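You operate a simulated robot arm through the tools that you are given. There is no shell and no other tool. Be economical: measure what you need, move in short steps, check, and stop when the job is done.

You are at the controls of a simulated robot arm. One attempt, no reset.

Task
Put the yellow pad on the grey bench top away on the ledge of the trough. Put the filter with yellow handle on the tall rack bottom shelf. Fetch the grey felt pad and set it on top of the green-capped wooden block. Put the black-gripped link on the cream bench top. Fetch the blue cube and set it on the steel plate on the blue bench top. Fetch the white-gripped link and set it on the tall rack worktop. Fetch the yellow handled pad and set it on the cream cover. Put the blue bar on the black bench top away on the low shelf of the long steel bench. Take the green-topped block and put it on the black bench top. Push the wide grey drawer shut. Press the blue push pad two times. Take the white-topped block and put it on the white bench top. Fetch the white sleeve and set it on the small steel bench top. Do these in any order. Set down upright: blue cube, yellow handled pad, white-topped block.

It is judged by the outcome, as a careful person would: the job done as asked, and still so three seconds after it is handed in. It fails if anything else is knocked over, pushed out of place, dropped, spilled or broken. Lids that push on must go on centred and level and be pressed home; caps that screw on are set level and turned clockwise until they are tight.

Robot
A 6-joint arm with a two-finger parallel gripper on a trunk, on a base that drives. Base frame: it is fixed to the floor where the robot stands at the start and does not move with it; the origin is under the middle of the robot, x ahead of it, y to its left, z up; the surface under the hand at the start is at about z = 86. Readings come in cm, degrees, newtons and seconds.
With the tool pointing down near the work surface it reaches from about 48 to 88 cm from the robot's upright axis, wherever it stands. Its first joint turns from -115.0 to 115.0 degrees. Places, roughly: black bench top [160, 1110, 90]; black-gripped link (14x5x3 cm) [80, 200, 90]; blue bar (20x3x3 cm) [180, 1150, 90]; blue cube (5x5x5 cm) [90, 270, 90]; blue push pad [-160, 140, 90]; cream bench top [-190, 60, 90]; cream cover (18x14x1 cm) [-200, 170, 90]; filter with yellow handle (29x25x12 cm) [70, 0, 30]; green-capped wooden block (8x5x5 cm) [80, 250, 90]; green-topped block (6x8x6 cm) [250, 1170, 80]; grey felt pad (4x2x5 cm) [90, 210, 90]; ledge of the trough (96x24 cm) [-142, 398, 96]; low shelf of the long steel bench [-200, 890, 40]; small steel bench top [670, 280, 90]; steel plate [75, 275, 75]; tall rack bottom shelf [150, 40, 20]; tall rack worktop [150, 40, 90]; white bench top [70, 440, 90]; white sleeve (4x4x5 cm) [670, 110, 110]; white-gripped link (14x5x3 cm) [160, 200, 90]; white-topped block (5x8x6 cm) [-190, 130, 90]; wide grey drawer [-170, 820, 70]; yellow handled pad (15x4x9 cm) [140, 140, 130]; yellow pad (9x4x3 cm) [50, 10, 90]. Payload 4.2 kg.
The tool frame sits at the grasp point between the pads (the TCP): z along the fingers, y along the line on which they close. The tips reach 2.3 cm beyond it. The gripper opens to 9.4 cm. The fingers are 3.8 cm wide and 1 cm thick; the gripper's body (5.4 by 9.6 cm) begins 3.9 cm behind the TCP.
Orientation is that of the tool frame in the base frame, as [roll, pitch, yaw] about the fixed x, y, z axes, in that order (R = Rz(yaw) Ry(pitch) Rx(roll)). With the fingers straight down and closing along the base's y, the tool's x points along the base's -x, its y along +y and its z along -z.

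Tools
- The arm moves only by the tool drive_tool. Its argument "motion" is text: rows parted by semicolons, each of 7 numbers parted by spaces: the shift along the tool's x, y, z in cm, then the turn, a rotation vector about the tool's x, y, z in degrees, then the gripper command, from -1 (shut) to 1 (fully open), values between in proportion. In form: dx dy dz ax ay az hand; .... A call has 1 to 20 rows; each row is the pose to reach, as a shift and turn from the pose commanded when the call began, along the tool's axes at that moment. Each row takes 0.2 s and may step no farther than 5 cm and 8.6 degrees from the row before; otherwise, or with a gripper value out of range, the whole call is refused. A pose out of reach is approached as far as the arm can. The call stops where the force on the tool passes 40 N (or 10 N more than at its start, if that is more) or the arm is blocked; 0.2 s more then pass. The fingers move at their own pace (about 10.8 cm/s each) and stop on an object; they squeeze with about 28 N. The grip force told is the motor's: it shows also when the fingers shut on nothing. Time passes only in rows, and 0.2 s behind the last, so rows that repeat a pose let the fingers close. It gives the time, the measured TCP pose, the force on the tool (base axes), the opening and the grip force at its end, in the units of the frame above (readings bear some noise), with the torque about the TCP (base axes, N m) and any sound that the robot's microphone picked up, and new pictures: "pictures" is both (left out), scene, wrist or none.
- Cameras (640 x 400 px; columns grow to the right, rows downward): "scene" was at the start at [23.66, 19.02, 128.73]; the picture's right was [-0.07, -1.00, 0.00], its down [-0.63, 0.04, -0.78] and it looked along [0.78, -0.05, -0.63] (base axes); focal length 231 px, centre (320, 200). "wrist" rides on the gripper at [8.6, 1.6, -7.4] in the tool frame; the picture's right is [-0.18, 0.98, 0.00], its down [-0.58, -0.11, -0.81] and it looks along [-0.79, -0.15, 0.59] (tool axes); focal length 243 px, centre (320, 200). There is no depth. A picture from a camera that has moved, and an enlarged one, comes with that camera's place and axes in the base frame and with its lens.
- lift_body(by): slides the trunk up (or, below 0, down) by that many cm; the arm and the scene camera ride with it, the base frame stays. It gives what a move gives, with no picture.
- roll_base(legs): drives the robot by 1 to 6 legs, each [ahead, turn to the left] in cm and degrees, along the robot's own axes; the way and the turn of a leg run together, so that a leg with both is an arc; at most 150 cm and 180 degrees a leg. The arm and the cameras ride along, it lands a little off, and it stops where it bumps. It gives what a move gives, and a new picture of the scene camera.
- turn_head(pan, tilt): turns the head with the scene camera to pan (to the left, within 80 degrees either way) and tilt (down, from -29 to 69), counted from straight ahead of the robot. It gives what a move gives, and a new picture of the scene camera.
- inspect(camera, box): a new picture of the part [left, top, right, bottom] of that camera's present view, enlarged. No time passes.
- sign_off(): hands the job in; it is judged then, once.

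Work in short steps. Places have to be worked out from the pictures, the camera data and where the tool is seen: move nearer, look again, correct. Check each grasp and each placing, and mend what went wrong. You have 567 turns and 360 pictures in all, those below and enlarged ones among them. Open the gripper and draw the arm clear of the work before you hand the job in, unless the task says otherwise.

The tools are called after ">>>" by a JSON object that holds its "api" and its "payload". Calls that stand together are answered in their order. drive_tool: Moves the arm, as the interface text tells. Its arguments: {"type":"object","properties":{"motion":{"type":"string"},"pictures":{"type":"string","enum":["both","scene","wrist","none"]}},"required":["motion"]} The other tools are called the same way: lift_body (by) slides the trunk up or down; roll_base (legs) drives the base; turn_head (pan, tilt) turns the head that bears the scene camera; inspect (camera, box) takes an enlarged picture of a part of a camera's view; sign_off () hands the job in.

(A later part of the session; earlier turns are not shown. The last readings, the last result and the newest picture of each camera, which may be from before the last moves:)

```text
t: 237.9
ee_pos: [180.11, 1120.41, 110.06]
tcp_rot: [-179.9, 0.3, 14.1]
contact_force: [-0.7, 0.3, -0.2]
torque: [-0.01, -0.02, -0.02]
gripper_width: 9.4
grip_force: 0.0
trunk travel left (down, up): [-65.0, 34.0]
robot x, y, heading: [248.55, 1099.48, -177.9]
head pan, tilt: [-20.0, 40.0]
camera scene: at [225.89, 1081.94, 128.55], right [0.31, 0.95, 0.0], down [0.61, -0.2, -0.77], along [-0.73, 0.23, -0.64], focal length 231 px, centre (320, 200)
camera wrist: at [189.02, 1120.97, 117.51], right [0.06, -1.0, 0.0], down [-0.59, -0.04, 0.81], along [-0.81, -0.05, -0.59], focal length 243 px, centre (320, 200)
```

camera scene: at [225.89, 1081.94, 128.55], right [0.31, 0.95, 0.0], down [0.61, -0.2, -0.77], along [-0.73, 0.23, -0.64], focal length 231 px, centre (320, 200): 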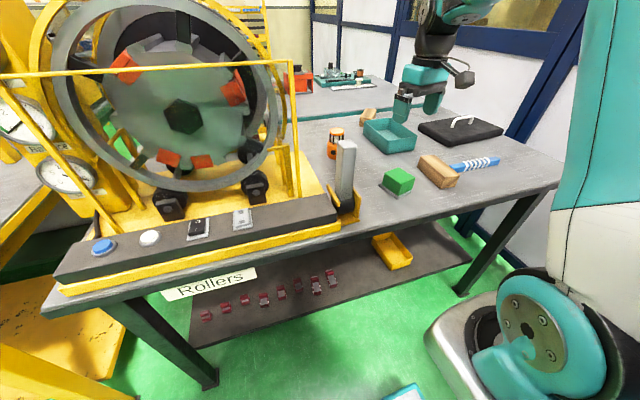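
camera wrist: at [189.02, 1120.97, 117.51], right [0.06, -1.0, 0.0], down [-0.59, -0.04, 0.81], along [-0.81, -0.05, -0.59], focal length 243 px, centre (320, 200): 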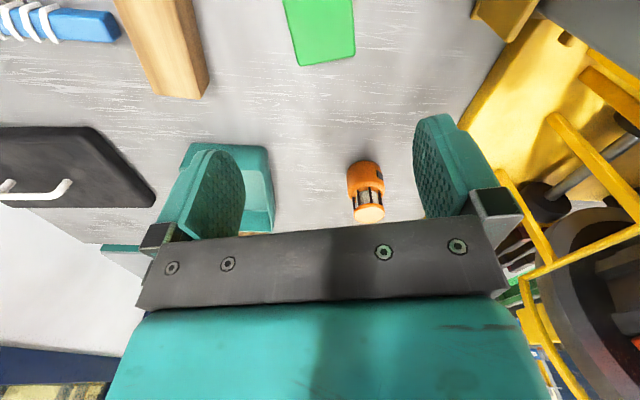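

Green block set. For the bar (179, 1152 along y), I drive 10 cm closer and turn the tool to close across it.

>>> {"api": "roll_base", "payload": {"legs": [[10, 0]]}}

>>> {"api": "drive_tool", "payload": {"motion": "0 0 -2 0 0 -7.5 1; 0 0 -4 0 0 -15 1; 0 0 -4 0 0 -22.5 1; 0 0 -4 0 0 -30 1; 0 0 -4 0 0 -37.5 1; 0 0 -4 0 0 -45 1; 0 0 -4 0 0 -52.5 1; 0 0 -4 0 0 -60 1; 0 0 -4 0 0 -68 1; 0 0 -4 0 0 -76 1; 0 0 -4 0 0 -76 1", "pictures": "wrist"}}

```text
t: 239.0
ee_pos: [170.17, 1120.06, 110.08]
tcp_rot: [-180.0, 0.4, 14.1]
contact_force: [0.2, -0.5, 0.8]
torque: [0.0, 0.01, -0.02]
gripper_width: 9.4
grip_force: 0.0
trunk travel left (down, up): [-65.0, 34.0]
robot x, y, heading: [238.52, 1098.94, -178.0]
head pan, tilt: [-20.0, 40.0]
camera scene: at [215.92, 1081.56, 128.55], right [0.31, 0.95, 0.0], down [0.61, -0.2, -0.77], along [-0.73, 0.23, -0.64], focal length 231 px, centre (320, 200)
```

scene: 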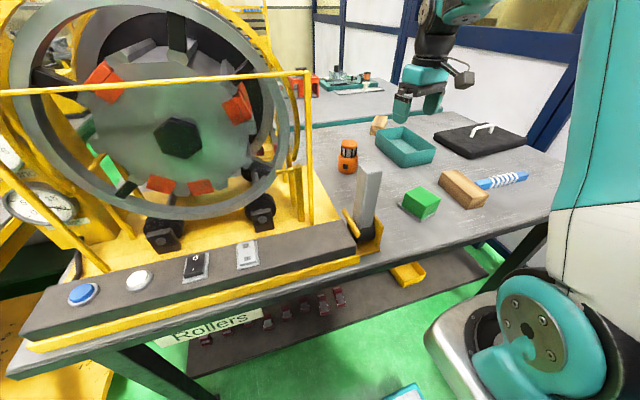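

```text
t: 241.4
ee_pos: [170.06, 1120.05, 114.0]
tcp_rot: [-179.6, 0.0, 90.3]
contact_force: [0.5, 0.1, 0.2]
torque: [0.0, -0.03, 0.01]
gripper_width: 9.39
grip_force: 0.1
trunk travel left (down, up): [-65.0, 34.0]
robot x, y, heading: [238.5, 1098.81, -177.7]
head pan, tilt: [-20.0, 40.0]
camera wrist: at [171.84, 1128.69, 121.58], right [0.98, -0.18, -0.01], down [-0.1, -0.58, 0.81], along [-0.15, -0.79, -0.59], focal length 243 px, centre (320, 200)
```

wrist: 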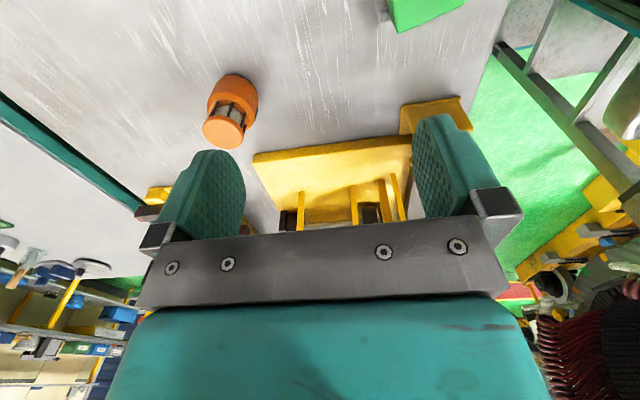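

Now move over the bar.

>>> {"api": "drive_tool", "payload": {"motion": "4.5 1.3 0 0 0 0 1; 9 2.6 0 0 0 0 1; 13.5 3.9 0 0 0 0 1; 18 5.2 0 0 0 0 1; 22.5 6.5 0 0 0 0 1; 27 7.8 0 0 0 0 1; 31.5 9 2 0 0 0 1; 31.5 9 6 0 0 0 1; 31.5 9 10 0 0 0 1; 31.5 9 10 0 0 0 1"}}

```text
refused: row 7 steps farther than a row can; nothing moved
```

>>> {"api": "drive_tool", "payload": {"motion": "4.5 1.3 0 0 0 0 1; 9 2.6 0 0 0 0 1; 13.5 3.9 0 0 0 0 1; 18 5.2 0 0 0 0 1; 22.5 6.5 0 0 0 0 1; 27 7.8 0 0 0 0 1; 31.5 9 0 0 0 0 1; 31.5 9 4 0 0 0 1; 31.5 9 8 0 0 0 1; 31.5 9 10 0 0 0 1; 31.5 9 10 0 0 0 1"}}

```text
t: 243.8
ee_pos: [179.03, 1151.64, 103.96]
tcp_rot: [-179.6, -0.1, 90.2]
contact_force: [-0.3, -0.2, 0.0]
torque: [0.0, 0.0, 0.02]
gripper_width: 9.41
grip_force: 0.2
trunk travel left (down, up): [-65.0, 34.0]
robot x, y, heading: [238.66, 1098.94, -177.8]
head pan, tilt: [-20.0, 40.0]
camera scene: at [215.93, 1081.57, 128.55], right [0.31, 0.95, 0.0], down [0.61, -0.2, -0.77], along [-0.73, 0.23, -0.64], focal length 231 px, centre (320, 200)
camera wrist: at [180.77, 1160.07, 111.41], right [0.98, -0.18, -0.01], down [-0.1, -0.58, 0.81], along [-0.15, -0.79, -0.59], focal length 243 px, centre (320, 200)
```

scene: 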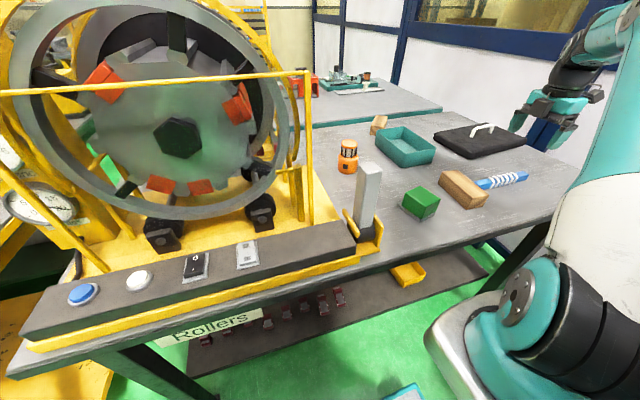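
wrist: 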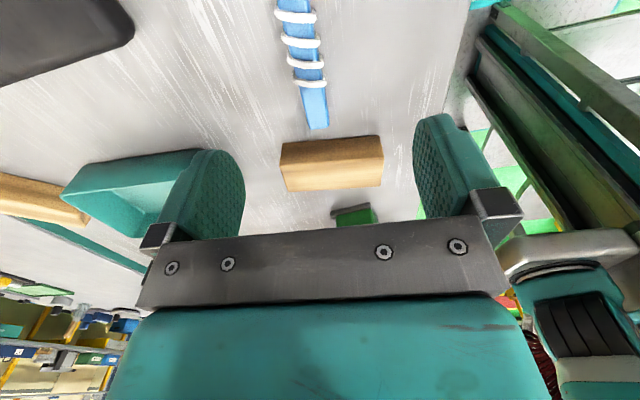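

The bar is at x≈177.4; I shift slightly, descend and grip at mid-length.

>>> {"api": "drive_tool", "payload": {"motion": "0.5 -0.8 4 0 0 0 1; 1 -1.6 8 0 0 0 1; 1 -1.6 12 0 0 0 1; 1 -1.6 14 0 0 0 1; 1 -1.6 15.1 0 0 0 1; 1 -1.6 15.1 0 0 0 -1; 1 -1.6 15.1 0 0 0 -1; 1 -1.6 15.1 0 0 0 -1; 1 -1.6 15.1 0 0 0 -1; 1 -1.6 11 0 0 0 -1; 1 -1.6 7 0 0 0 -1; 1 -1.6 3 0 0 0 -1; 1 -1.6 3 0 0 0 -1"}}

```text
t: 246.6
ee_pos: [177.57, 1152.77, 100.98]
tcp_rot: [-179.7, 0.0, 90.2]
contact_force: [0.2, 1.0, -3.2]
torque: [-0.01, 0.01, -0.02]
gripper_width: 2.38
grip_force: 27.7
trunk travel left (down, up): [-65.0, 34.0]
robot x, y, heading: [238.58, 1098.85, -178.0]
head pan, tilt: [-20.0, 40.0]
camera scene: at [215.91, 1081.58, 128.55], right [0.31, 0.95, 0.0], down [0.61, -0.2, -0.77], along [-0.73, 0.23, -0.64], focal length 231 px, centre (320, 200)
camera wrist: at [179.2, 1161.41, 108.39], right [0.98, -0.18, -0.01], down [-0.1, -0.58, 0.81], along [-0.15, -0.79, -0.59], focal length 243 px, centre (320, 200)
```

scene: 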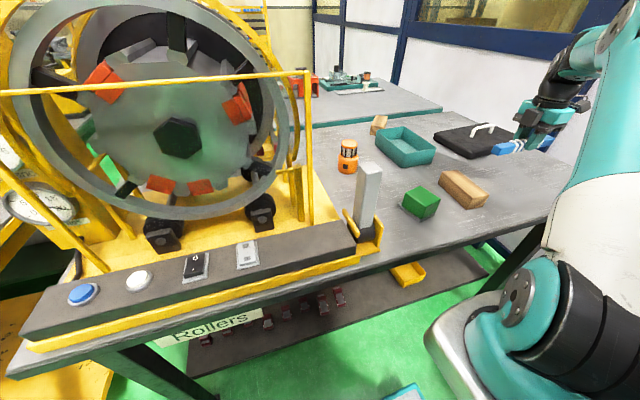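
wrist: 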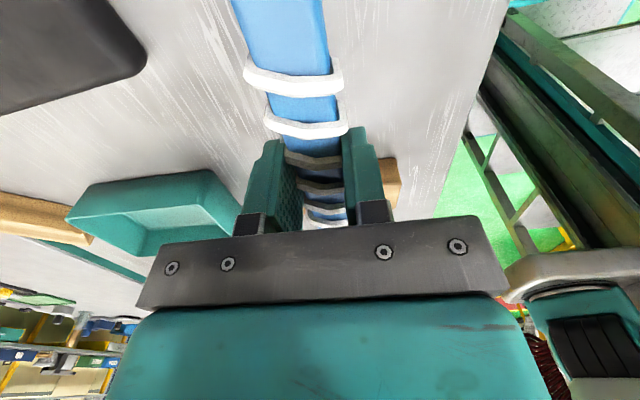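

Bar held. I raise it and bring the arm to the front.

>>> {"api": "drive_tool", "payload": {"motion": "0 0 -5 0 0 0 -1; 0 0 -10 0 0 0 -1; 0 0 -15 0 0 0 -1; 0 0 -20 0 0 0 -1; 0 0 -24 0 0 0 -1; -4.8 1 -24 0 0 0 -1; -9.6 2 -24 0 0 0 -1; -14.4 3 -24 0 0 0 -1; -19.2 4 -24 0 0 0 -1; -24 5 -24 0 0 0 -1; -28.8 6 -24 0 0 0 -1; -32.8 7 -24 0 0 0 -1; -32.8 7 -24 0 0 0 -1", "pictures": "none"}}

>>> {"api": "roll_base", "payload": {"legs": [[-14, 0], [0, 88], [150, 0], [150, 0], [145, 0]]}}

```text
t: 249.4
ee_pos: [184.56, 1119.87, 124.94]
tcp_rot: [-179.6, 0.0, 90.3]
contact_force: [-0.5, 0.0, -3.3]
torque: [-0.01, 0.03, 0.0]
gripper_width: 2.38
grip_force: 27.9
out of reach, approached as far as the arm can: row 4, 5, 11
trunk travel left (down, up): [-65.0, 34.0]
robot x, y, heading: [238.57, 1098.69, -177.6]
head pan, tilt: [-20.0, 40.0]
```

```text
t: 253.1
ee_pos: [203.03, 1069.76, 124.71]
tcp_rot: [-179.9, 0.4, 143.1]
contact_force: [-1.7, 1.1, -3.9]
torque: [-0.06, -0.06, -0.02]
gripper_width: 2.38
grip_force: 28.2
trunk travel left (down, up): [-65.0, 34.0]
robot x, y, heading: [253.13, 1099.81, -125.7]
head pan, tilt: [-20.0, 40.0]
stopped in leg 2: the robot was blocked; the commanded pose is now the measured one
camera scene: at [252.68, 1071.47, 128.56], right [-0.57, 0.82, 0.0], down [0.53, 0.36, -0.77], along [-0.63, -0.43, -0.64], focal length 231 px, centre (320, 200)
```

scene: 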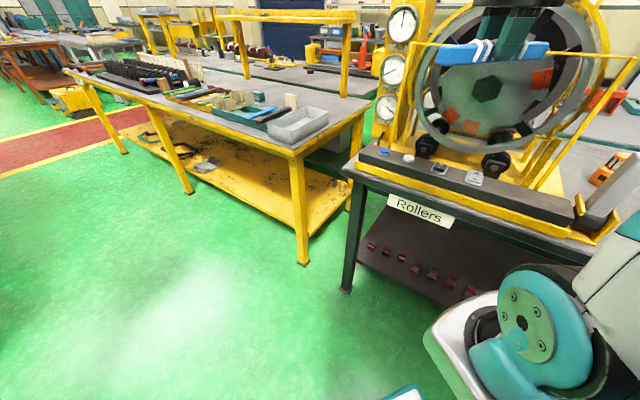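

Likely the base's rear-right corner touches the cart. I drive forward a bit (away from it) and then continue the turn.

>>> {"api": "roll_base", "payload": {"legs": [[10, 0], [0, 30]]}}

```text
t: 253.8
ee_pos: [203.02, 1069.45, 124.78]
tcp_rot: [-179.9, 0.3, 143.2]
contact_force: [0.8, -1.5, -3.6]
torque: [-0.02, 0.0, 0.0]
gripper_width: 2.38
grip_force: 28.4
trunk travel left (down, up): [-65.0, 34.0]
robot x, y, heading: [252.65, 1099.63, -126.0]
head pan, tilt: [-20.0, 40.0]
stopped in leg 1: the robot was blocked; the commanded pose is now the measured one
camera scene: at [252.42, 1071.13, 128.55], right [-0.56, 0.83, 0.0], down [0.53, 0.36, -0.77], along [-0.63, -0.43, -0.64], focal length 231 px, centre (320, 200)
```

scene: 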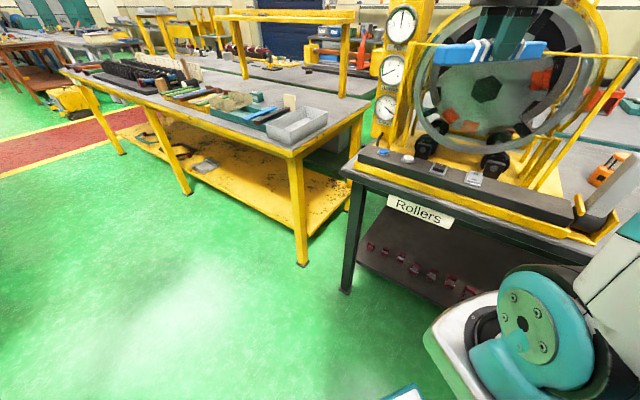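

Forward is blocked too, so it's the front-right shoulder against the bench. I turn back west, reverse east 25 cm, then turn.

>>> {"api": "roll_base", "payload": {"legs": [[0, -50], [-25, 0]]}}

```text
t: 258.0
ee_pos: [223.1, 1120.6, 124.74]
tcp_rot: [-179.8, 0.2, 92.1]
contact_force: [-1.0, 0.6, -2.8]
torque: [-0.03, -0.03, -0.02]
gripper_width: 2.39
grip_force: 28.3
trunk travel left (down, up): [-65.0, 34.0]
robot x, y, heading: [277.68, 1100.78, -176.9]
head pan, tilt: [-20.0, 40.0]
camera scene: at [255.43, 1083.2, 128.55], right [0.29, 0.96, 0.0], down [0.62, -0.19, -0.77], along [-0.73, 0.22, -0.64], focal length 231 px, centre (320, 200)
```

scene: 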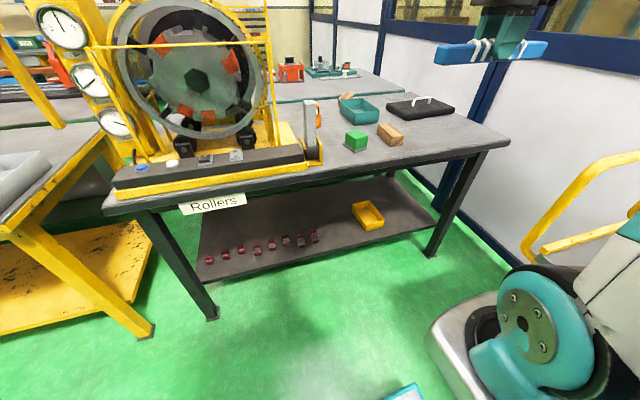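

Nothing was disturbed. I zigzag ~14 cm south before turning, to keep the rear clear of the cart.

>>> {"api": "roll_base", "payload": {"legs": [[0, 20], [22, 0], [0, -35], [-26, 0], [0, 100], [100, 0]]}}

```text
t: 272.8
ee_pos: [251.12, 935.45, 124.75]
tcp_rot: [-179.8, 0.2, 175.8]
contact_force: [0.5, -0.4, -3.6]
torque: [0.01, 0.01, 0.0]
gripper_width: 2.36
grip_force: 28.0
trunk travel left (down, up): [-65.0, 34.0]
robot x, y, heading: [276.7, 987.72, -93.4]
head pan, tilt: [-20.0, 40.0]
camera scene: at [291.89, 963.64, 128.55], right [-0.92, 0.39, 0.0], down [0.25, 0.59, -0.77], along [-0.3, -0.7, -0.64], focal length 231 px, centre (320, 200)
```

scene: 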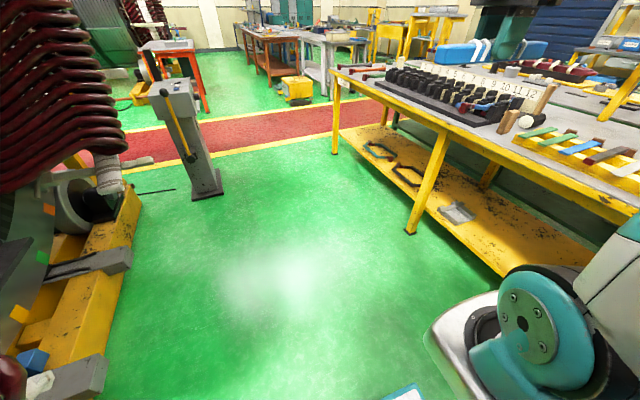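

Lane is clear. I drive south to the corridor and then west.

>>> {"api": "roll_base", "payload": {"legs": [[0, -3], [150, 0], [150, 0], [38, 0], [0, -83.5], [150, 0]]}}

>>> {"api": "turn_head", "payload": {"pan": 0, "tilt": 30}}

```text
t: 300.2
ee_pos: [33.24, 676.5, 124.81]
tcp_rot: [-179.8, 0.1, 88.9]
contact_force: [0.9, -0.9, -2.9]
torque: [-0.04, -0.01, 0.01]
gripper_width: 2.39
grip_force: 28.3
trunk travel left (down, up): [-65.0, 34.0]
robot x, y, heading: [86.48, 653.85, 179.9]
head pan, tilt: [-20.0, 40.0]
camera scene: at [63.37, 637.27, 128.55], right [0.34, 0.94, 0.0], down [0.6, -0.22, -0.77], along [-0.72, 0.26, -0.64], focal length 231 px, centre (320, 200)
```

scene: 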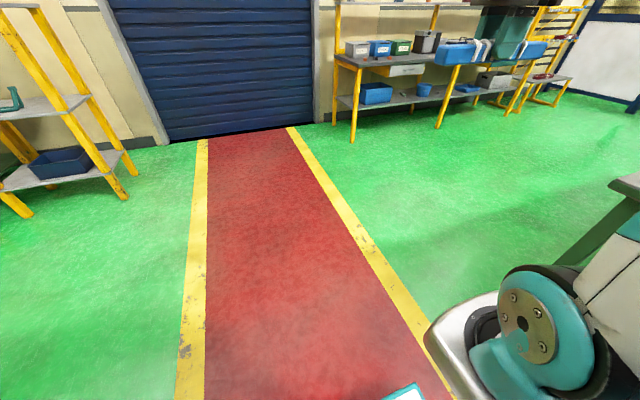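

```text
t: 301.0
ee_pos: [33.32, 676.55, 124.83]
tcp_rot: [-179.8, 0.1, 88.8]
contact_force: [-0.7, 0.0, -3.1]
torque: [-0.02, 0.02, -0.04]
gripper_width: 2.38
grip_force: 28.0
trunk travel left (down, up): [-65.0, 34.0]
robot x, y, heading: [86.84, 653.8, 179.7]
head pan, tilt: [0.0, 30.0]
camera scene: at [62.31, 634.37, 130.08], right [0.0, 1.0, 0.0], down [0.5, 0.0, -0.87], along [-0.87, 0.0, -0.5], focal length 231 px, centre (320, 200)
```

scene: 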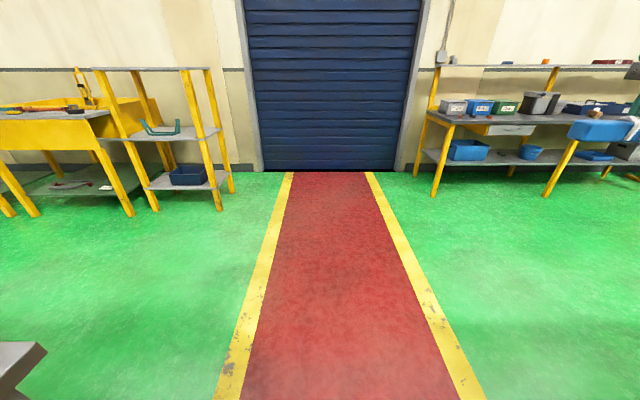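

I drive on to stand in front of the long bench at y≈842.

>>> {"api": "roll_base", "payload": {"legs": [[145, 0], [0, -90], [150, 0], [40, 0], [0, 90]]}}

>>> {"api": "turn_head", "payload": {"pan": 5, "tilt": 35}}

```text
t: 325.0
ee_pos: [-120.56, 860.13, 124.68]
tcp_rot: [-179.8, 0.3, 92.8]
contact_force: [0.4, -0.1, -3.0]
torque: [0.0, -0.01, -0.02]
gripper_width: 2.39
grip_force: 28.1
trunk travel left (down, up): [-65.0, 34.0]
robot x, y, heading: [-65.33, 841.28, -176.2]
head pan, tilt: [0.0, 30.0]
camera scene: at [-88.52, 820.13, 130.09], right [-0.07, 1.0, 0.0], down [0.5, 0.03, -0.87], along [-0.86, -0.06, -0.5], focal length 231 px, centre (320, 200)
```

scene: 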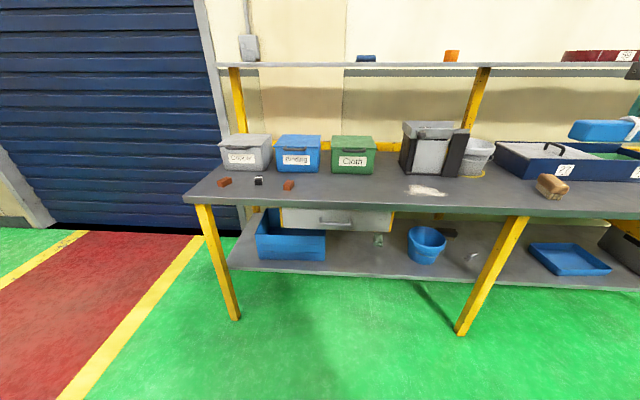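

```text
t: 325.7
ee_pos: [-120.53, 860.09, 124.74]
tcp_rot: [-179.8, 0.1, 92.9]
contact_force: [0.0, -0.3, -3.0]
torque: [0.0, 0.02, 0.03]
gripper_width: 2.37
grip_force: 28.1
trunk travel left (down, up): [-65.0, 34.0]
robot x, y, heading: [-66.0, 840.99, -175.9]
head pan, tilt: [5.0, 35.0]
camera scene: at [-88.2, 819.39, 129.31], right [-0.16, 0.99, 0.0], down [0.57, 0.09, -0.82], along [-0.81, -0.13, -0.57], focal length 231 px, centre (320, 200)
```

scene: 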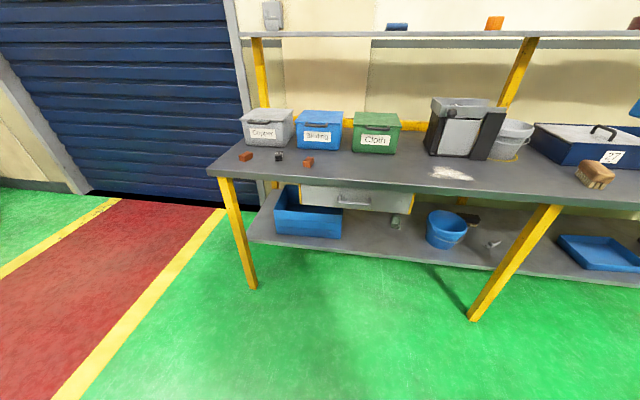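

>>> {"api": "inspect", "payload": {"camera": "scene", "box": [240, 170, 560, 330]}}

```text
2.00 times, centred on (400, 250) of scene
camera zoom: at [-88.2, 819.39, 129.31], right [-0.16, 0.99, 0.0], down [0.57, 0.09, -0.82], along [-0.81, -0.13, -0.57], focal length 462 px, centre (160, 100)
```

zoom: 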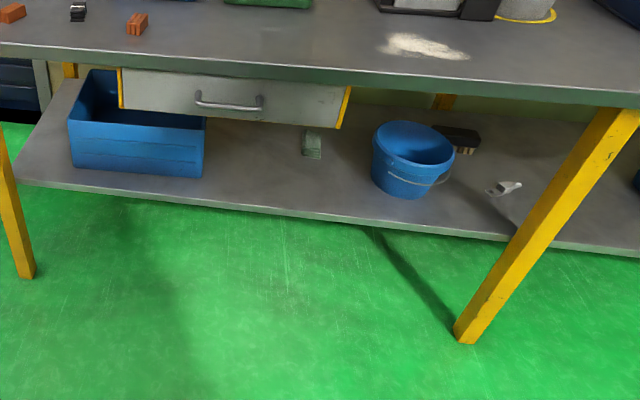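

A spot at about (-182, 838) in front of the small box and between the blue box and bucket is free. I square the base, then lower the trunk fully.

>>> {"api": "roll_base", "payload": {"legs": [[0, -4]]}}

>>> {"api": "lift_body", "payload": {"by": -64}}

```text
t: 326.5
ee_pos: [-119.24, 863.96, 124.76]
tcp_rot: [-179.8, 0.3, 88.9]
contact_force: [0.4, 0.8, -2.8]
torque: [-0.04, 0.02, -0.01]
gripper_width: 2.4
grip_force: 27.9
trunk travel left (down, up): [-65.0, 34.0]
robot x, y, heading: [-65.51, 841.06, 180.1]
head pan, tilt: [5.0, 35.0]
camera scene: at [-89.68, 821.03, 129.31], right [-0.09, 1.0, 0.0], down [0.57, 0.05, -0.82], along [-0.82, -0.07, -0.57], focal length 231 px, centre (320, 200)
```

scene: 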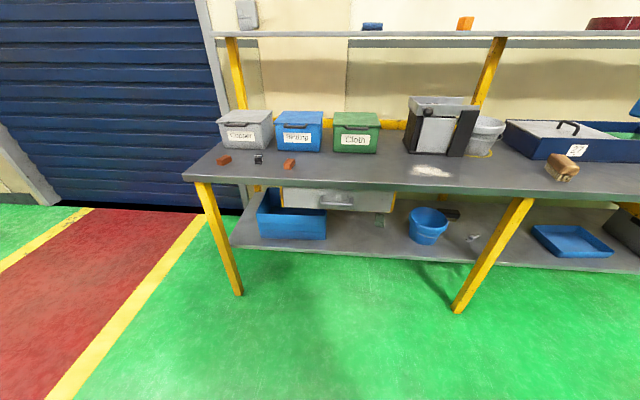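

```text
refused: -64 is not a number from -40 to 40
```

>>> {"api": "drive_tool", "payload": {"motion": "-4.5 -1.5 0 0 0 0 -1; -9 -3 0 0 0 0 -1; -13.5 -4.5 0 0 0 0 -1; -18 -6 0 0 0 0 -1; -22.5 -7.5 0 0 0 0 -1; -24 -8 0 0 0 0 -1; -24 -8 0 0 0 0 -1", "pictures": "none"}}

>>> {"api": "lift_body", "payload": {"by": -40}}

>>> {"api": "lift_body", "payload": {"by": -24}}

```text
t: 328.1
ee_pos: [-127.69, 840.17, 125.02]
tcp_rot: [-179.9, 0.2, 88.8]
contact_force: [0.4, 0.7, -3.7]
torque: [-0.02, 0.0, 0.03]
gripper_width: 2.38
grip_force: 27.9
trunk travel left (down, up): [-65.0, 34.0]
robot x, y, heading: [-65.39, 841.14, 179.8]
head pan, tilt: [5.0, 35.0]
```

```text
t: 332.0
ee_pos: [-127.65, 840.2, 85.02]
tcp_rot: [-179.8, 0.2, 88.8]
contact_force: [-0.2, -0.6, -2.4]
torque: [-0.02, 0.01, -0.02]
gripper_width: 2.36
grip_force: 28.2
trunk travel left (down, up): [-25.0, 74.0]
robot x, y, heading: [-65.73, 841.1, 180.1]
head pan, tilt: [5.0, 35.0]
```

```text
t: 334.5
ee_pos: [-127.59, 840.18, 60.94]
tcp_rot: [-179.8, 0.2, 88.8]
contact_force: [-0.2, -0.7, -2.9]
torque: [-0.01, 0.01, -0.02]
gripper_width: 2.37
grip_force: 27.4
trunk travel left (down, up): [-1.0, 98.0]
robot x, y, heading: [-65.38, 841.06, 179.9]
head pan, tilt: [5.0, 35.0]
```

Now tilt the tool forward to horizontal (about the bar's axis).

>>> {"api": "drive_tool", "payload": {"motion": "0 -1 1 8.2 0 0 -1; 0 -2 2 16.4 0 0 -1; 0 -3 3 24.6 0 0 -1; 0 -4 4.5 32.8 0 0 -1; 0 -5 6 41 0 0 -1; 0 -6 7.5 49.2 0 0 -1; 0 -7 9 57.4 0 0 -1; 0 -8 10 65.6 0 0 -1; 0 -9 11 73.8 0 0 -1; 0 -10 12 82 0 0 -1; 0 -10 12 90 0 0 -1; 0 -10 12 90 0 0 -1"}}

```text
t: 337.1
ee_pos: [-137.63, 840.3, 48.9]
tcp_rot: [-89.7, 0.2, 89.0]
contact_force: [-0.1, 0.3, -3.2]
torque: [0.0, -0.04, 0.03]
gripper_width: 2.37
grip_force: 28.2
trunk travel left (down, up): [-1.0, 98.0]
robot x, y, heading: [-65.55, 840.91, 180.0]
head pan, tilt: [5.0, 35.0]
camera scene: at [-89.68, 821.02, 65.31], right [-0.09, 1.0, 0.0], down [0.57, 0.05, -0.82], along [-0.82, -0.07, -0.57], focal length 231 px, centre (320, 200)
camera wrist: at [-129.91, 848.84, 47.23], right [-0.01, -0.19, -0.98], down [0.8, -0.6, 0.11], along [-0.61, -0.78, 0.15], focal length 243 px, centre (320, 200)
```

scene: 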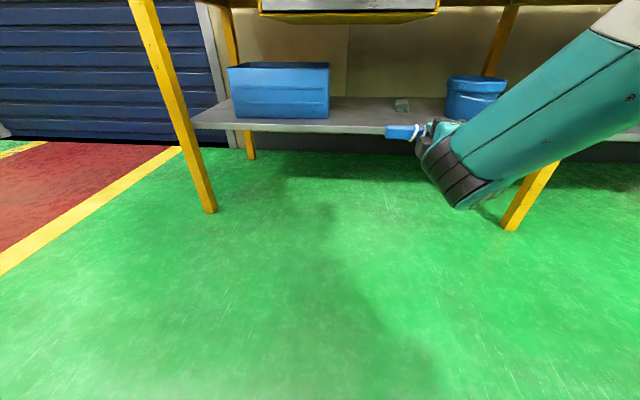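
wrist: 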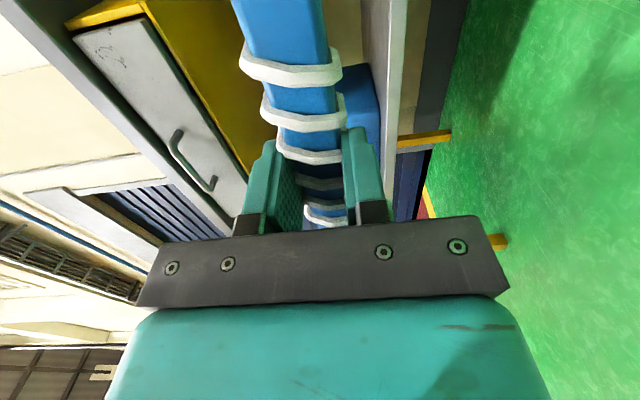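

Shelf top is at z≈39.8, front edge x≈-172. I extend the arm 12 cm and then roll the base forward 30 cm to bring the bar over the shelf.

>>> {"api": "drive_tool", "payload": {"motion": "0 0 4 0 0 0 -1; 0 0 8 0 0 0 -1; 0 0 12 0 0 0 -1; 0 0 12 0 0 0 -1", "pictures": "none"}}

>>> {"api": "roll_base", "payload": {"legs": [[30, 0]]}}

```text
t: 338.1
ee_pos: [-149.64, 840.57, 48.68]
tcp_rot: [-89.8, 0.1, 88.9]
contact_force: [0.0, -0.4, -2.8]
torque: [-0.02, -0.06, 0.02]
gripper_width: 2.39
grip_force: 27.7
trunk travel left (down, up): [-1.0, 98.0]
robot x, y, heading: [-65.53, 840.97, 179.8]
head pan, tilt: [5.0, 35.0]
```

```text
t: 340.1
ee_pos: [-180.15, 840.33, 48.82]
tcp_rot: [-89.8, 0.3, 88.9]
contact_force: [0.0, 0.5, -3.4]
torque: [0.0, -0.08, 0.0]
gripper_width: 2.37
grip_force: 27.5
trunk travel left (down, up): [-1.0, 98.0]
robot x, y, heading: [-95.64, 840.99, -179.9]
head pan, tilt: [5.0, 35.0]
camera scene: at [-119.99, 820.99, 65.31], right [-0.09, 1.0, 0.0], down [0.57, 0.05, -0.82], along [-0.82, -0.07, -0.57], focal length 231 px, centre (320, 200)
```

scene: 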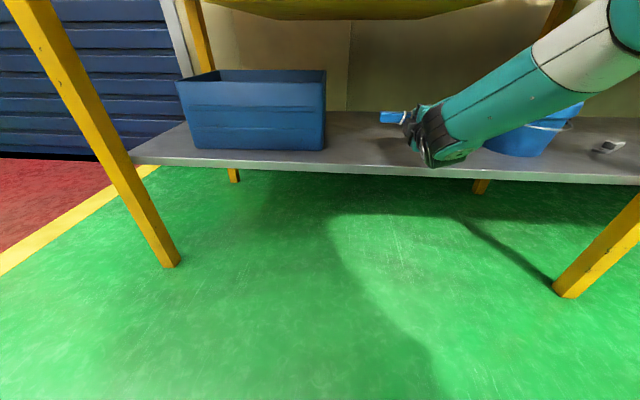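

Held horizontal, the gripper body would hit the shelf when lowering, so I lower while pitching the fingers 30° downward.

>>> {"api": "drive_tool", "payload": {"motion": "0 2.3 0 -8 0 0 -1; 0 3.3 0 -16 0 0 -1; 0 4.2 0 -24 0 0 -1; 0 4.6 0 -30 0 0 -1; 0 4.6 0 -30 0 0 -1"}}

```text
t: 341.3
ee_pos: [-180.04, 840.44, 44.22]
tcp_rot: [-119.9, 0.1, 89.0]
contact_force: [0.7, 0.4, -3.4]
torque: [0.0, -0.06, 0.03]
gripper_width: 2.4
grip_force: 27.8
trunk travel left (down, up): [-1.0, 98.0]
robot x, y, heading: [-96.37, 841.28, -180.1]
head pan, tilt: [5.0, 35.0]
camera scene: at [-119.99, 820.99, 65.31], right [-0.09, 1.0, 0.0], down [0.57, 0.05, -0.82], along [-0.82, -0.07, -0.57], focal length 231 px, centre (320, 200)
camera wrist: at [-172.49, 848.91, 46.5], right [0.49, -0.2, -0.85], down [0.63, -0.59, 0.5], along [-0.6, -0.78, -0.16], focal length 243 px, centre (320, 200)
```

scene: 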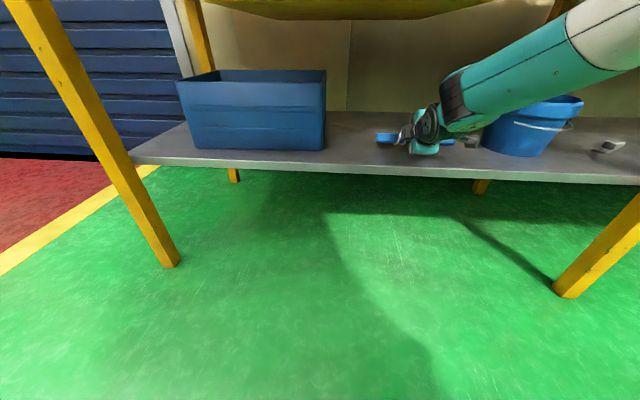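
wrist: 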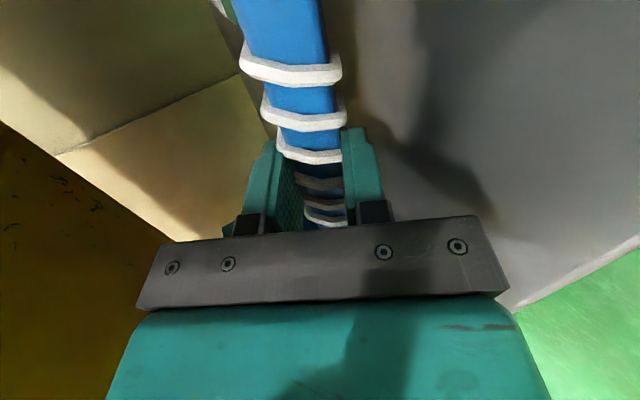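

I lower vertically in small steps until the bar/finger touches the shelf.

>>> {"api": "drive_tool", "payload": {"motion": "0 0.43 0.25 0 0 0 -1; 0 0.69 0.4 0 0 0 -1; 0 0.95 0.55 0 0 0 -1; 0 1.21 0.7 0 0 0 -1; 0 1.47 0.85 0 0 0 -1; 0 1.73 1 0 0 0 -1; 0 2 1.15 0 0 0 -1", "pictures": "wrist"}}

```text
t: 342.6
ee_pos: [-180.07, 840.48, 43.02]
tcp_rot: [-119.1, 0.3, 88.7]
contact_force: [10.9, -0.4, 10.7]
torque: [0.17, -0.29, -0.08]
gripper_width: 2.37
grip_force: 28.0
trunk travel left (down, up): [-1.0, 98.0]
robot x, y, heading: [-95.7, 841.24, 180.4]
head pan, tilt: [5.0, 35.0]
stopped in row 6: the force on the tool passed its limit at 44 N (the readings are from after the stop); the commanded pose is now the measured one
camera wrist: at [-172.55, 848.93, 45.25], right [0.47, -0.2, -0.86], down [0.64, -0.59, 0.49], along [-0.6, -0.78, -0.16], focal length 243 px, centre (320, 200)
```

wrist: 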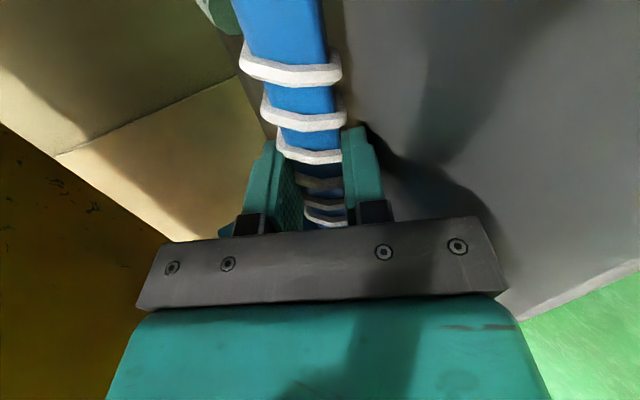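

Contact made. I open slightly while lifting the lower finger, then withdraw along the tool axis.

>>> {"api": "drive_tool", "payload": {"motion": "0 -0.2 0 0 0 0 -0.4; 0 -0.6 0 0 0 0 -0.25; 0 -0.9 0 0 0 0 -0.1; 0 -0.9 0 0 0 0 -0.1; 0 -0.9 -0.8 0 0 0 -0.1; 0 -0.9 -1.6 0 0 0 -0.1; 0 -0.9 -2.4 0 0 0 -0.1; 0 -0.9 -3.2 0 0 0 -0.1; 0 -0.9 -4.2 0 0 0 -0.1; 0 -0.9 -6 0 0 0 -0.1; 0 -0.9 -6 0 0 0 -0.1"}}

```text
t: 345.0
ee_pos: [-175.32, 840.37, 46.5]
tcp_rot: [-119.4, 0.3, 88.9]
contact_force: [0.0, -0.3, -0.3]
torque: [0.0, 0.03, -0.02]
gripper_width: 4.23
grip_force: 0.1
trunk travel left (down, up): [-1.0, 98.0]
robot x, y, heading: [-96.16, 841.28, 180.1]
head pan, tilt: [5.0, 35.0]
camera scene: at [-119.96, 821.0, 65.31], right [-0.09, 1.0, 0.0], down [0.57, 0.05, -0.82], along [-0.82, -0.07, -0.57], focal length 231 px, centre (320, 200)
camera wrist: at [-167.81, 848.8, 48.89], right [0.48, -0.2, -0.86], down [0.64, -0.59, 0.49], along [-0.6, -0.78, -0.16], focal length 243 px, centre (320, 200)
```

scene: 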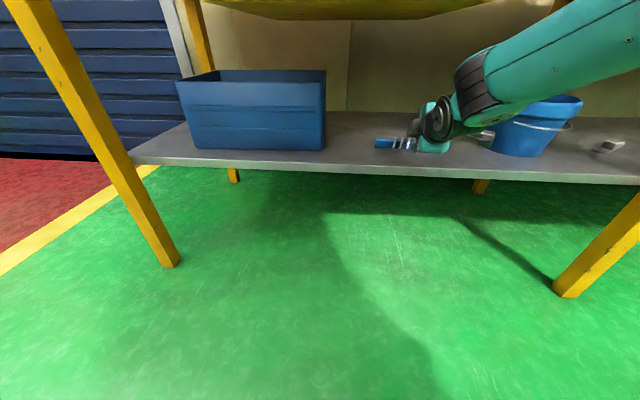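
wrist: 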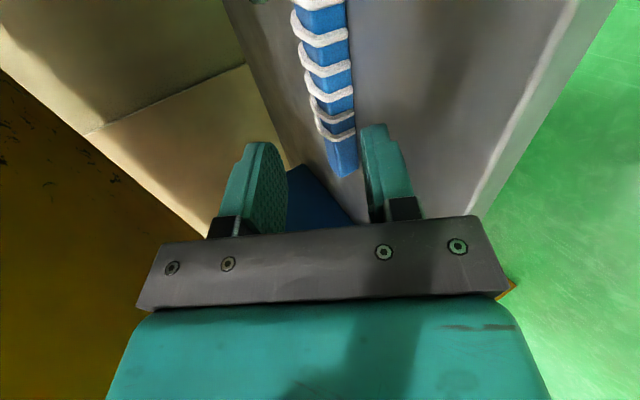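

The bar lies on the shelf. I reverse the base 32 cm to draw the tool out.

>>> {"api": "roll_base", "payload": {"legs": [[-32, 0]]}}

>>> {"api": "inspect", "payload": {"camera": "scene", "box": [240, 60, 480, 210]}}

```text
t: 347.1
ee_pos: [-142.99, 839.98, 46.74]
tcp_rot: [-119.3, 0.1, 89.2]
contact_force: [-0.2, 0.1, 0.0]
torque: [0.03, -0.03, -0.03]
gripper_width: 4.22
grip_force: 0.1
trunk travel left (down, up): [-1.0, 98.0]
robot x, y, heading: [-63.81, 841.26, -179.4]
head pan, tilt: [5.0, 35.0]
camera scene: at [-87.52, 820.95, 65.31], right [-0.09, 1.0, 0.0], down [0.57, 0.05, -0.82], along [-0.82, -0.08, -0.57], focal length 231 px, centre (320, 200)
```

scene: 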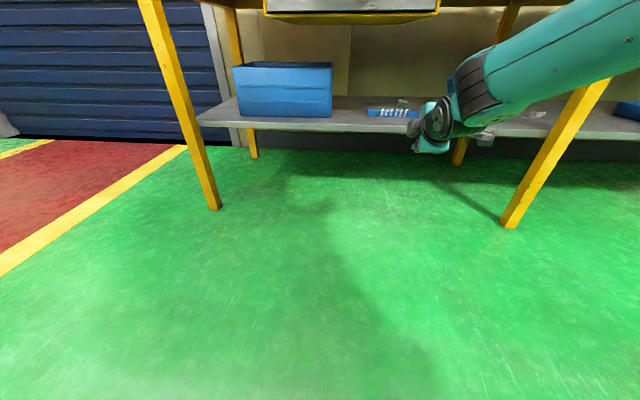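

```text
2.67 times, centred on (360, 135) of scene
camera zoom: at [-87.52, 820.95, 65.31], right [-0.09, 1.0, 0.0], down [0.57, 0.05, -0.82], along [-0.82, -0.08, -0.57], focal length 616 px, centre (213, 373)
```

zoom: 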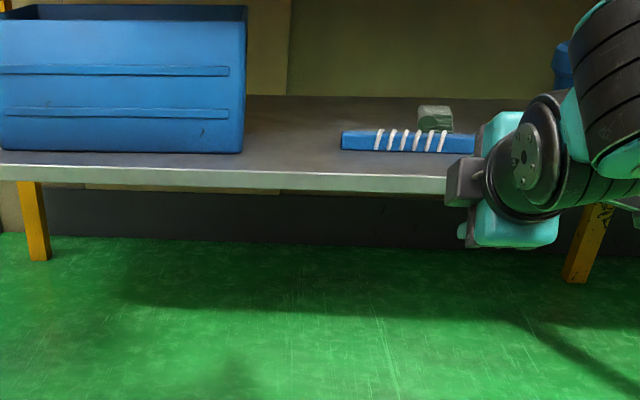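

Bar lies flat on the low shelf. I bring the tool upright and raise the trunk again.

>>> {"api": "drive_tool", "payload": {"motion": "0 -0.7 -2.1 -7.5 0 0 0; 0 -1.3 -4.2 -15 0 0 0; 0 -2 -6.3 -22.5 0 0 0; 0 -2.6 -8.5 -30 0 0 0; 0 -3.3 -10.6 -37.5 0 0 0; 0 -4 -12.7 -45 0 0 0; 0 -4.6 -14.8 -52.5 0 0 0; 0 -5.3 -17 -60.5 0 0 0; 0 -5.3 -17 -60.5 0 0 0", "pictures": "none"}}

>>> {"api": "lift_body", "payload": {"by": 40}}

>>> {"api": "lift_body", "payload": {"by": 24}}

```text
t: 349.1
ee_pos: [-130.83, 839.75, 59.69]
tcp_rot: [-179.8, 0.1, 89.2]
contact_force: [-0.3, 0.0, 0.5]
torque: [0.01, 0.0, -0.03]
gripper_width: 4.71
grip_force: 0.0
trunk travel left (down, up): [-1.0, 98.0]
robot x, y, heading: [-63.52, 841.43, -179.5]
head pan, tilt: [5.0, 35.0]
```

```text
t: 353.0
ee_pos: [-130.86, 839.78, 99.75]
tcp_rot: [-179.9, 0.1, 89.2]
contact_force: [0.0, -0.1, 0.2]
torque: [0.05, 0.0, -0.02]
gripper_width: 4.7
grip_force: 0.1
trunk travel left (down, up): [-41.0, 58.0]
robot x, y, heading: [-63.52, 841.34, -179.6]
head pan, tilt: [5.0, 35.0]
```

```text
t: 355.5
ee_pos: [-130.92, 839.82, 123.65]
tcp_rot: [-179.8, 0.1, 89.2]
contact_force: [-0.2, 0.3, 0.5]
torque: [0.02, -0.03, 0.0]
gripper_width: 4.68
grip_force: 0.0
trunk travel left (down, up): [-65.0, 34.0]
robot x, y, heading: [-63.19, 841.64, -179.6]
head pan, tilt: [5.0, 35.0]
```

I set the tool to its canonical yaw and retracted position, then drive south and east along the corridor.

>>> {"api": "drive_tool", "payload": {"motion": "0 1.4 0 0 0 8.1 0; 0 2.8 0 0 0 16.2 0; 0 4.2 0 0 0 24.3 0; 0 5.6 0 0 0 32.4 0; 0 7 0 0 0 40.5 0; 0 8.4 0 0 0 48.6 0; 0 9.8 0 0 0 56.7 0; 0 11.2 0 0 0 64.8 0; 0 12.6 0 0 0 72.9 0; 0 13.8 0 0 0 81 0; 0 13.8 0 0 0 89 0; 0 13.8 0 0 0 89 0", "pictures": "none"}}

>>> {"api": "roll_base", "payload": {"legs": [[0, 90], [150, 0], [40, 0], [0, 89.5], [150, 0], [150, 0]]}}

>>> {"api": "turn_head", "payload": {"pan": -30, "tilt": 12}}

```text
t: 358.1
ee_pos: [-117.51, 839.49, 125.79]
tcp_rot: [180.0, 0.0, 0.0]
contact_force: [-0.2, 0.5, -0.4]
torque: [-0.01, -0.02, 0.02]
gripper_width: 4.67
grip_force: 0.0
out of reach, approached as far as the arm can: row 6, 7, 8, 9, 10, 11, 12
trunk travel left (down, up): [-65.0, 34.0]
robot x, y, heading: [-63.58, 841.26, -179.5]
head pan, tilt: [5.0, 35.0]
```

```text
t: 389.2
ee_pos: [286.43, 660.06, 125.75]
tcp_rot: [-180.0, 0.0, -178.0]
contact_force: [-0.4, 0.1, -0.2]
torque: [-0.01, 0.02, 0.0]
gripper_width: 4.69
grip_force: 0.0
trunk travel left (down, up): [-65.0, 34.0]
robot x, y, heading: [232.25, 656.58, 1.9]
head pan, tilt: [5.0, 35.0]
camera scene: at [255.62, 677.77, 129.31], right [0.12, -0.99, 0.0], down [-0.57, -0.07, -0.82], along [0.81, 0.1, -0.57], focal length 231 px, centre (320, 200)
```

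scene: 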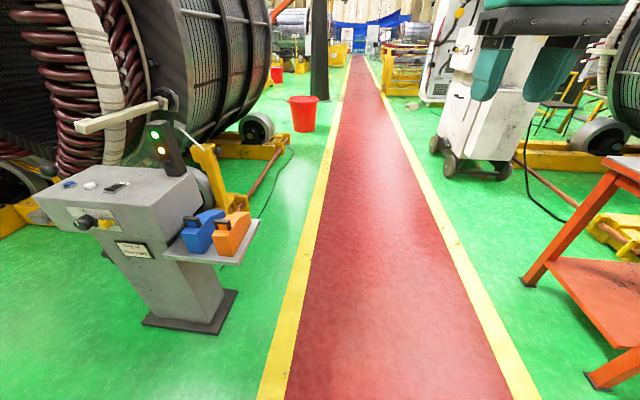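

```text
t: 390.2
ee_pos: [286.37, 659.95, 125.76]
tcp_rot: [179.9, 0.0, -178.0]
contact_force: [0.1, -1.0, 0.0]
torque: [0.0, -0.01, -0.02]
gripper_width: 4.68
grip_force: 0.0
trunk travel left (down, up): [-65.0, 34.0]
robot x, y, heading: [232.77, 656.53, 2.0]
head pan, tilt: [-30.0, 12.0]
camera scene: at [255.13, 672.32, 132.99], right [-0.47, -0.88, 0.0], down [-0.18, 0.1, -0.98], along [0.86, -0.46, -0.21], focal length 231 px, centre (320, 200)
```

scene: 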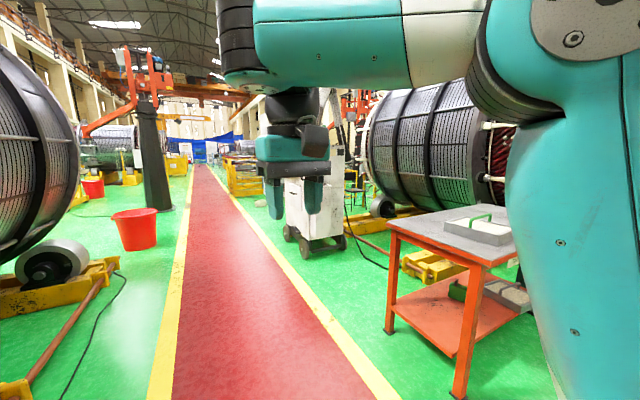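

Corridor continues clear; I go on 300 cm east.

>>> {"api": "roll_base", "payload": {"legs": [[0, -4], [150, 0], [150, 0]]}}

>>> {"api": "turn_head", "payload": {"pan": -55, "tilt": 10}}

```text
t: 405.0
ee_pos: [582.89, 649.34, 125.79]
tcp_rot: [-180.0, 0.1, 178.7]
contact_force: [0.2, -0.4, 0.6]
torque: [0.0, 0.02, 0.0]
gripper_width: 4.69
grip_force: 0.0
trunk travel left (down, up): [-65.0, 34.0]
robot x, y, heading: [528.65, 648.69, -1.0]
head pan, tilt: [-30.0, 12.0]
camera scene: at [552.37, 663.35, 133.0], right [-0.52, -0.86, 0.0], down [-0.18, 0.11, -0.98], along [0.84, -0.5, -0.21], focal length 231 px, centre (320, 200)
```

scene: 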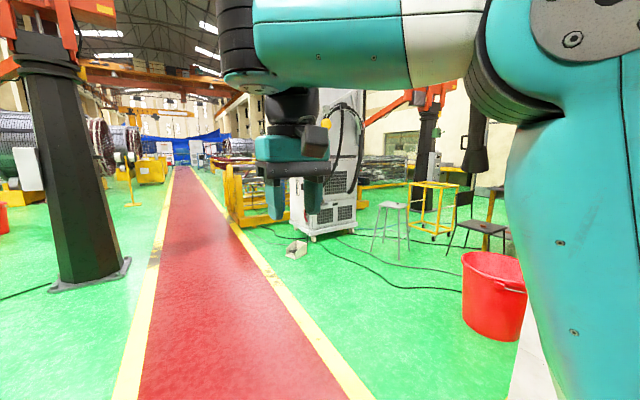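

```text
t: 405.9
ee_pos: [582.84, 649.37, 125.72]
tcp_rot: [180.0, 0.0, 178.8]
contact_force: [0.5, 0.2, 0.8]
torque: [0.0, 0.01, 0.03]
gripper_width: 4.7
grip_force: 0.0
trunk travel left (down, up): [-65.0, 34.0]
robot x, y, heading: [528.82, 648.75, -1.0]
head pan, tilt: [-55.0, 10.0]
camera scene: at [549.58, 660.45, 133.32], right [-0.83, -0.56, 0.0], down [-0.1, 0.14, -0.98], along [0.55, -0.82, -0.17], focal length 231 px, centre (320, 200)
```

scene: 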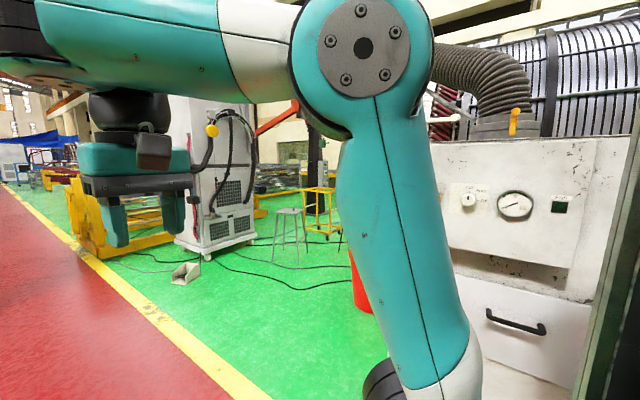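

I advance 80 cm, turn right to face south and look.

>>> {"api": "roll_base", "payload": {"legs": [[80, 0], [0, -80]]}}

>>> {"api": "turn_head", "payload": {"pan": 15, "tilt": 12}}

```text
t: 413.6
ee_pos: [615.85, 594.23, 125.69]
tcp_rot: [180.0, 0.0, 97.3]
contact_force: [0.2, 0.0, -0.7]
torque: [0.02, 0.01, -0.03]
gripper_width: 4.71
grip_force: 0.0
trunk travel left (down, up): [-65.0, 34.0]
robot x, y, heading: [607.51, 647.3, -82.4]
head pan, tilt: [-55.0, 10.0]
camera scene: at [621.7, 628.78, 133.32], right [-0.68, 0.74, 0.0], down [0.13, 0.12, -0.98], along [-0.73, -0.67, -0.17], focal length 231 px, centre (320, 200)
```

scene: 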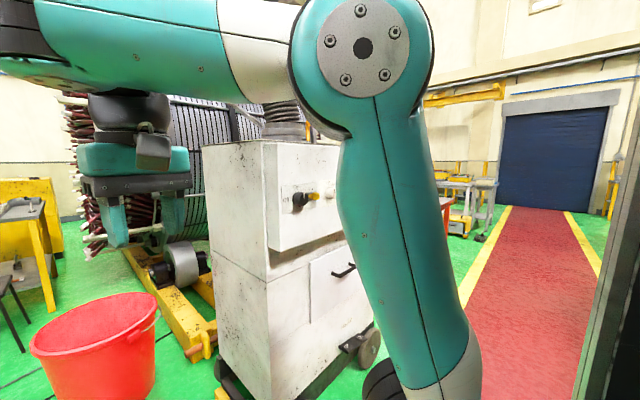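

```text
t: 415.0
ee_pos: [615.89, 594.14, 125.7]
tcp_rot: [-180.0, 0.0, 97.3]
contact_force: [-1.3, 0.3, 0.2]
torque: [0.0, 0.02, -0.01]
gripper_width: 4.69
grip_force: 0.1
trunk travel left (down, up): [-65.0, 34.0]
robot x, y, heading: [607.47, 647.48, -82.4]
head pan, tilt: [15.0, 12.0]
camera scene: at [632.12, 626.44, 133.0], right [-0.92, -0.38, 0.0], down [-0.08, 0.19, -0.98], along [0.37, -0.9, -0.21], focal length 231 px, centre (320, 200)
```

scene: 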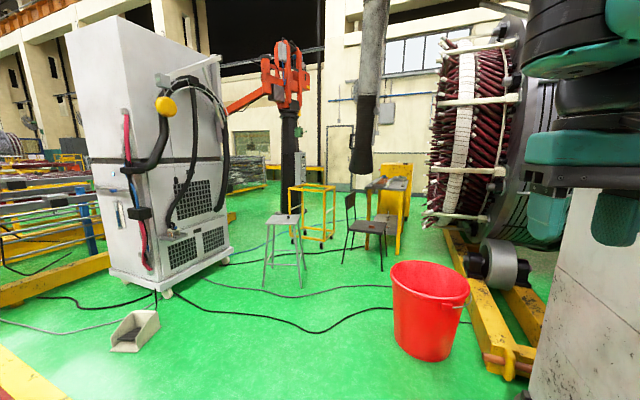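

>>> {"api": "inspect", "payload": {"camera": "scene", "box": [240, 130, 520, 305]}}

```text
2.29 times, centred on (380, 218) of scene
camera zoom: at [632.12, 626.44, 133.0], right [-0.92, -0.38, 0.0], down [-0.08, 0.19, -0.98], along [0.37, -0.9, -0.21], focal length 528 px, centre (183, 160)
```

zoom: 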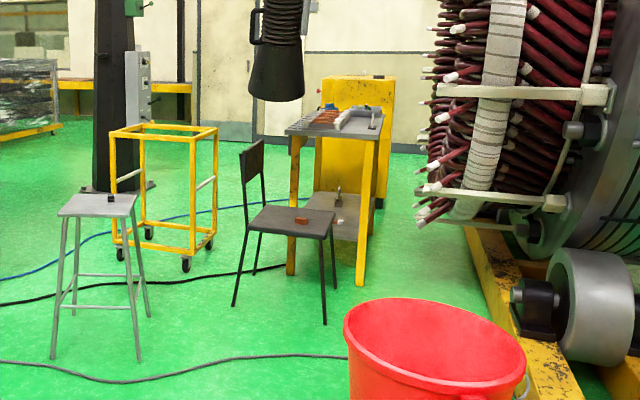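

I drive toward (685, 525), east of the red bucket, to see the spots behind it.

>>> {"api": "roll_base", "payload": {"legs": [[0, 24], [145, 0], [0, -45]]}}

>>> {"api": "turn_head", "payload": {"pan": 15, "tilt": 20}}

```text
t: 425.5
ee_pos: [669.06, 471.4, 125.76]
tcp_rot: [180.0, -0.1, 74.8]
contact_force: [1.1, -0.7, 0.3]
torque: [-0.06, 0.02, 0.01]
gripper_width: 4.73
grip_force: 0.0
trunk travel left (down, up): [-65.0, 34.0]
robot x, y, heading: [681.68, 524.02, -105.2]
head pan, tilt: [15.0, 12.0]
camera scene: at [696.35, 494.88, 133.0], right [-1.0, 0.0, 0.0], down [0.0, 0.21, -0.98], along [0.0, -0.98, -0.21], focal length 231 px, centre (320, 200)
```

scene: 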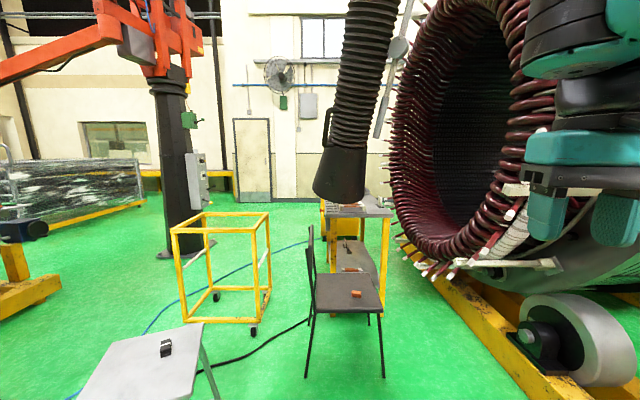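

```text
t: 426.2
ee_pos: [669.03, 471.29, 125.63]
tcp_rot: [-179.9, -0.1, 74.8]
contact_force: [0.1, 0.6, 0.7]
torque: [-0.01, -0.01, 0.02]
gripper_width: 4.68
grip_force: 0.0
trunk travel left (down, up): [-65.0, 34.0]
robot x, y, heading: [681.95, 523.85, -105.2]
head pan, tilt: [15.0, 20.0]
camera scene: at [696.35, 494.89, 131.7], right [-1.0, 0.0, 0.0], down [0.0, 0.34, -0.94], along [0.0, -0.94, -0.34], focal length 231 px, centre (320, 200)
```

scene: 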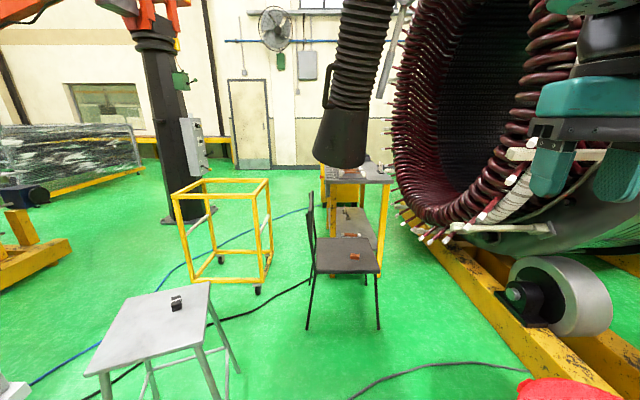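

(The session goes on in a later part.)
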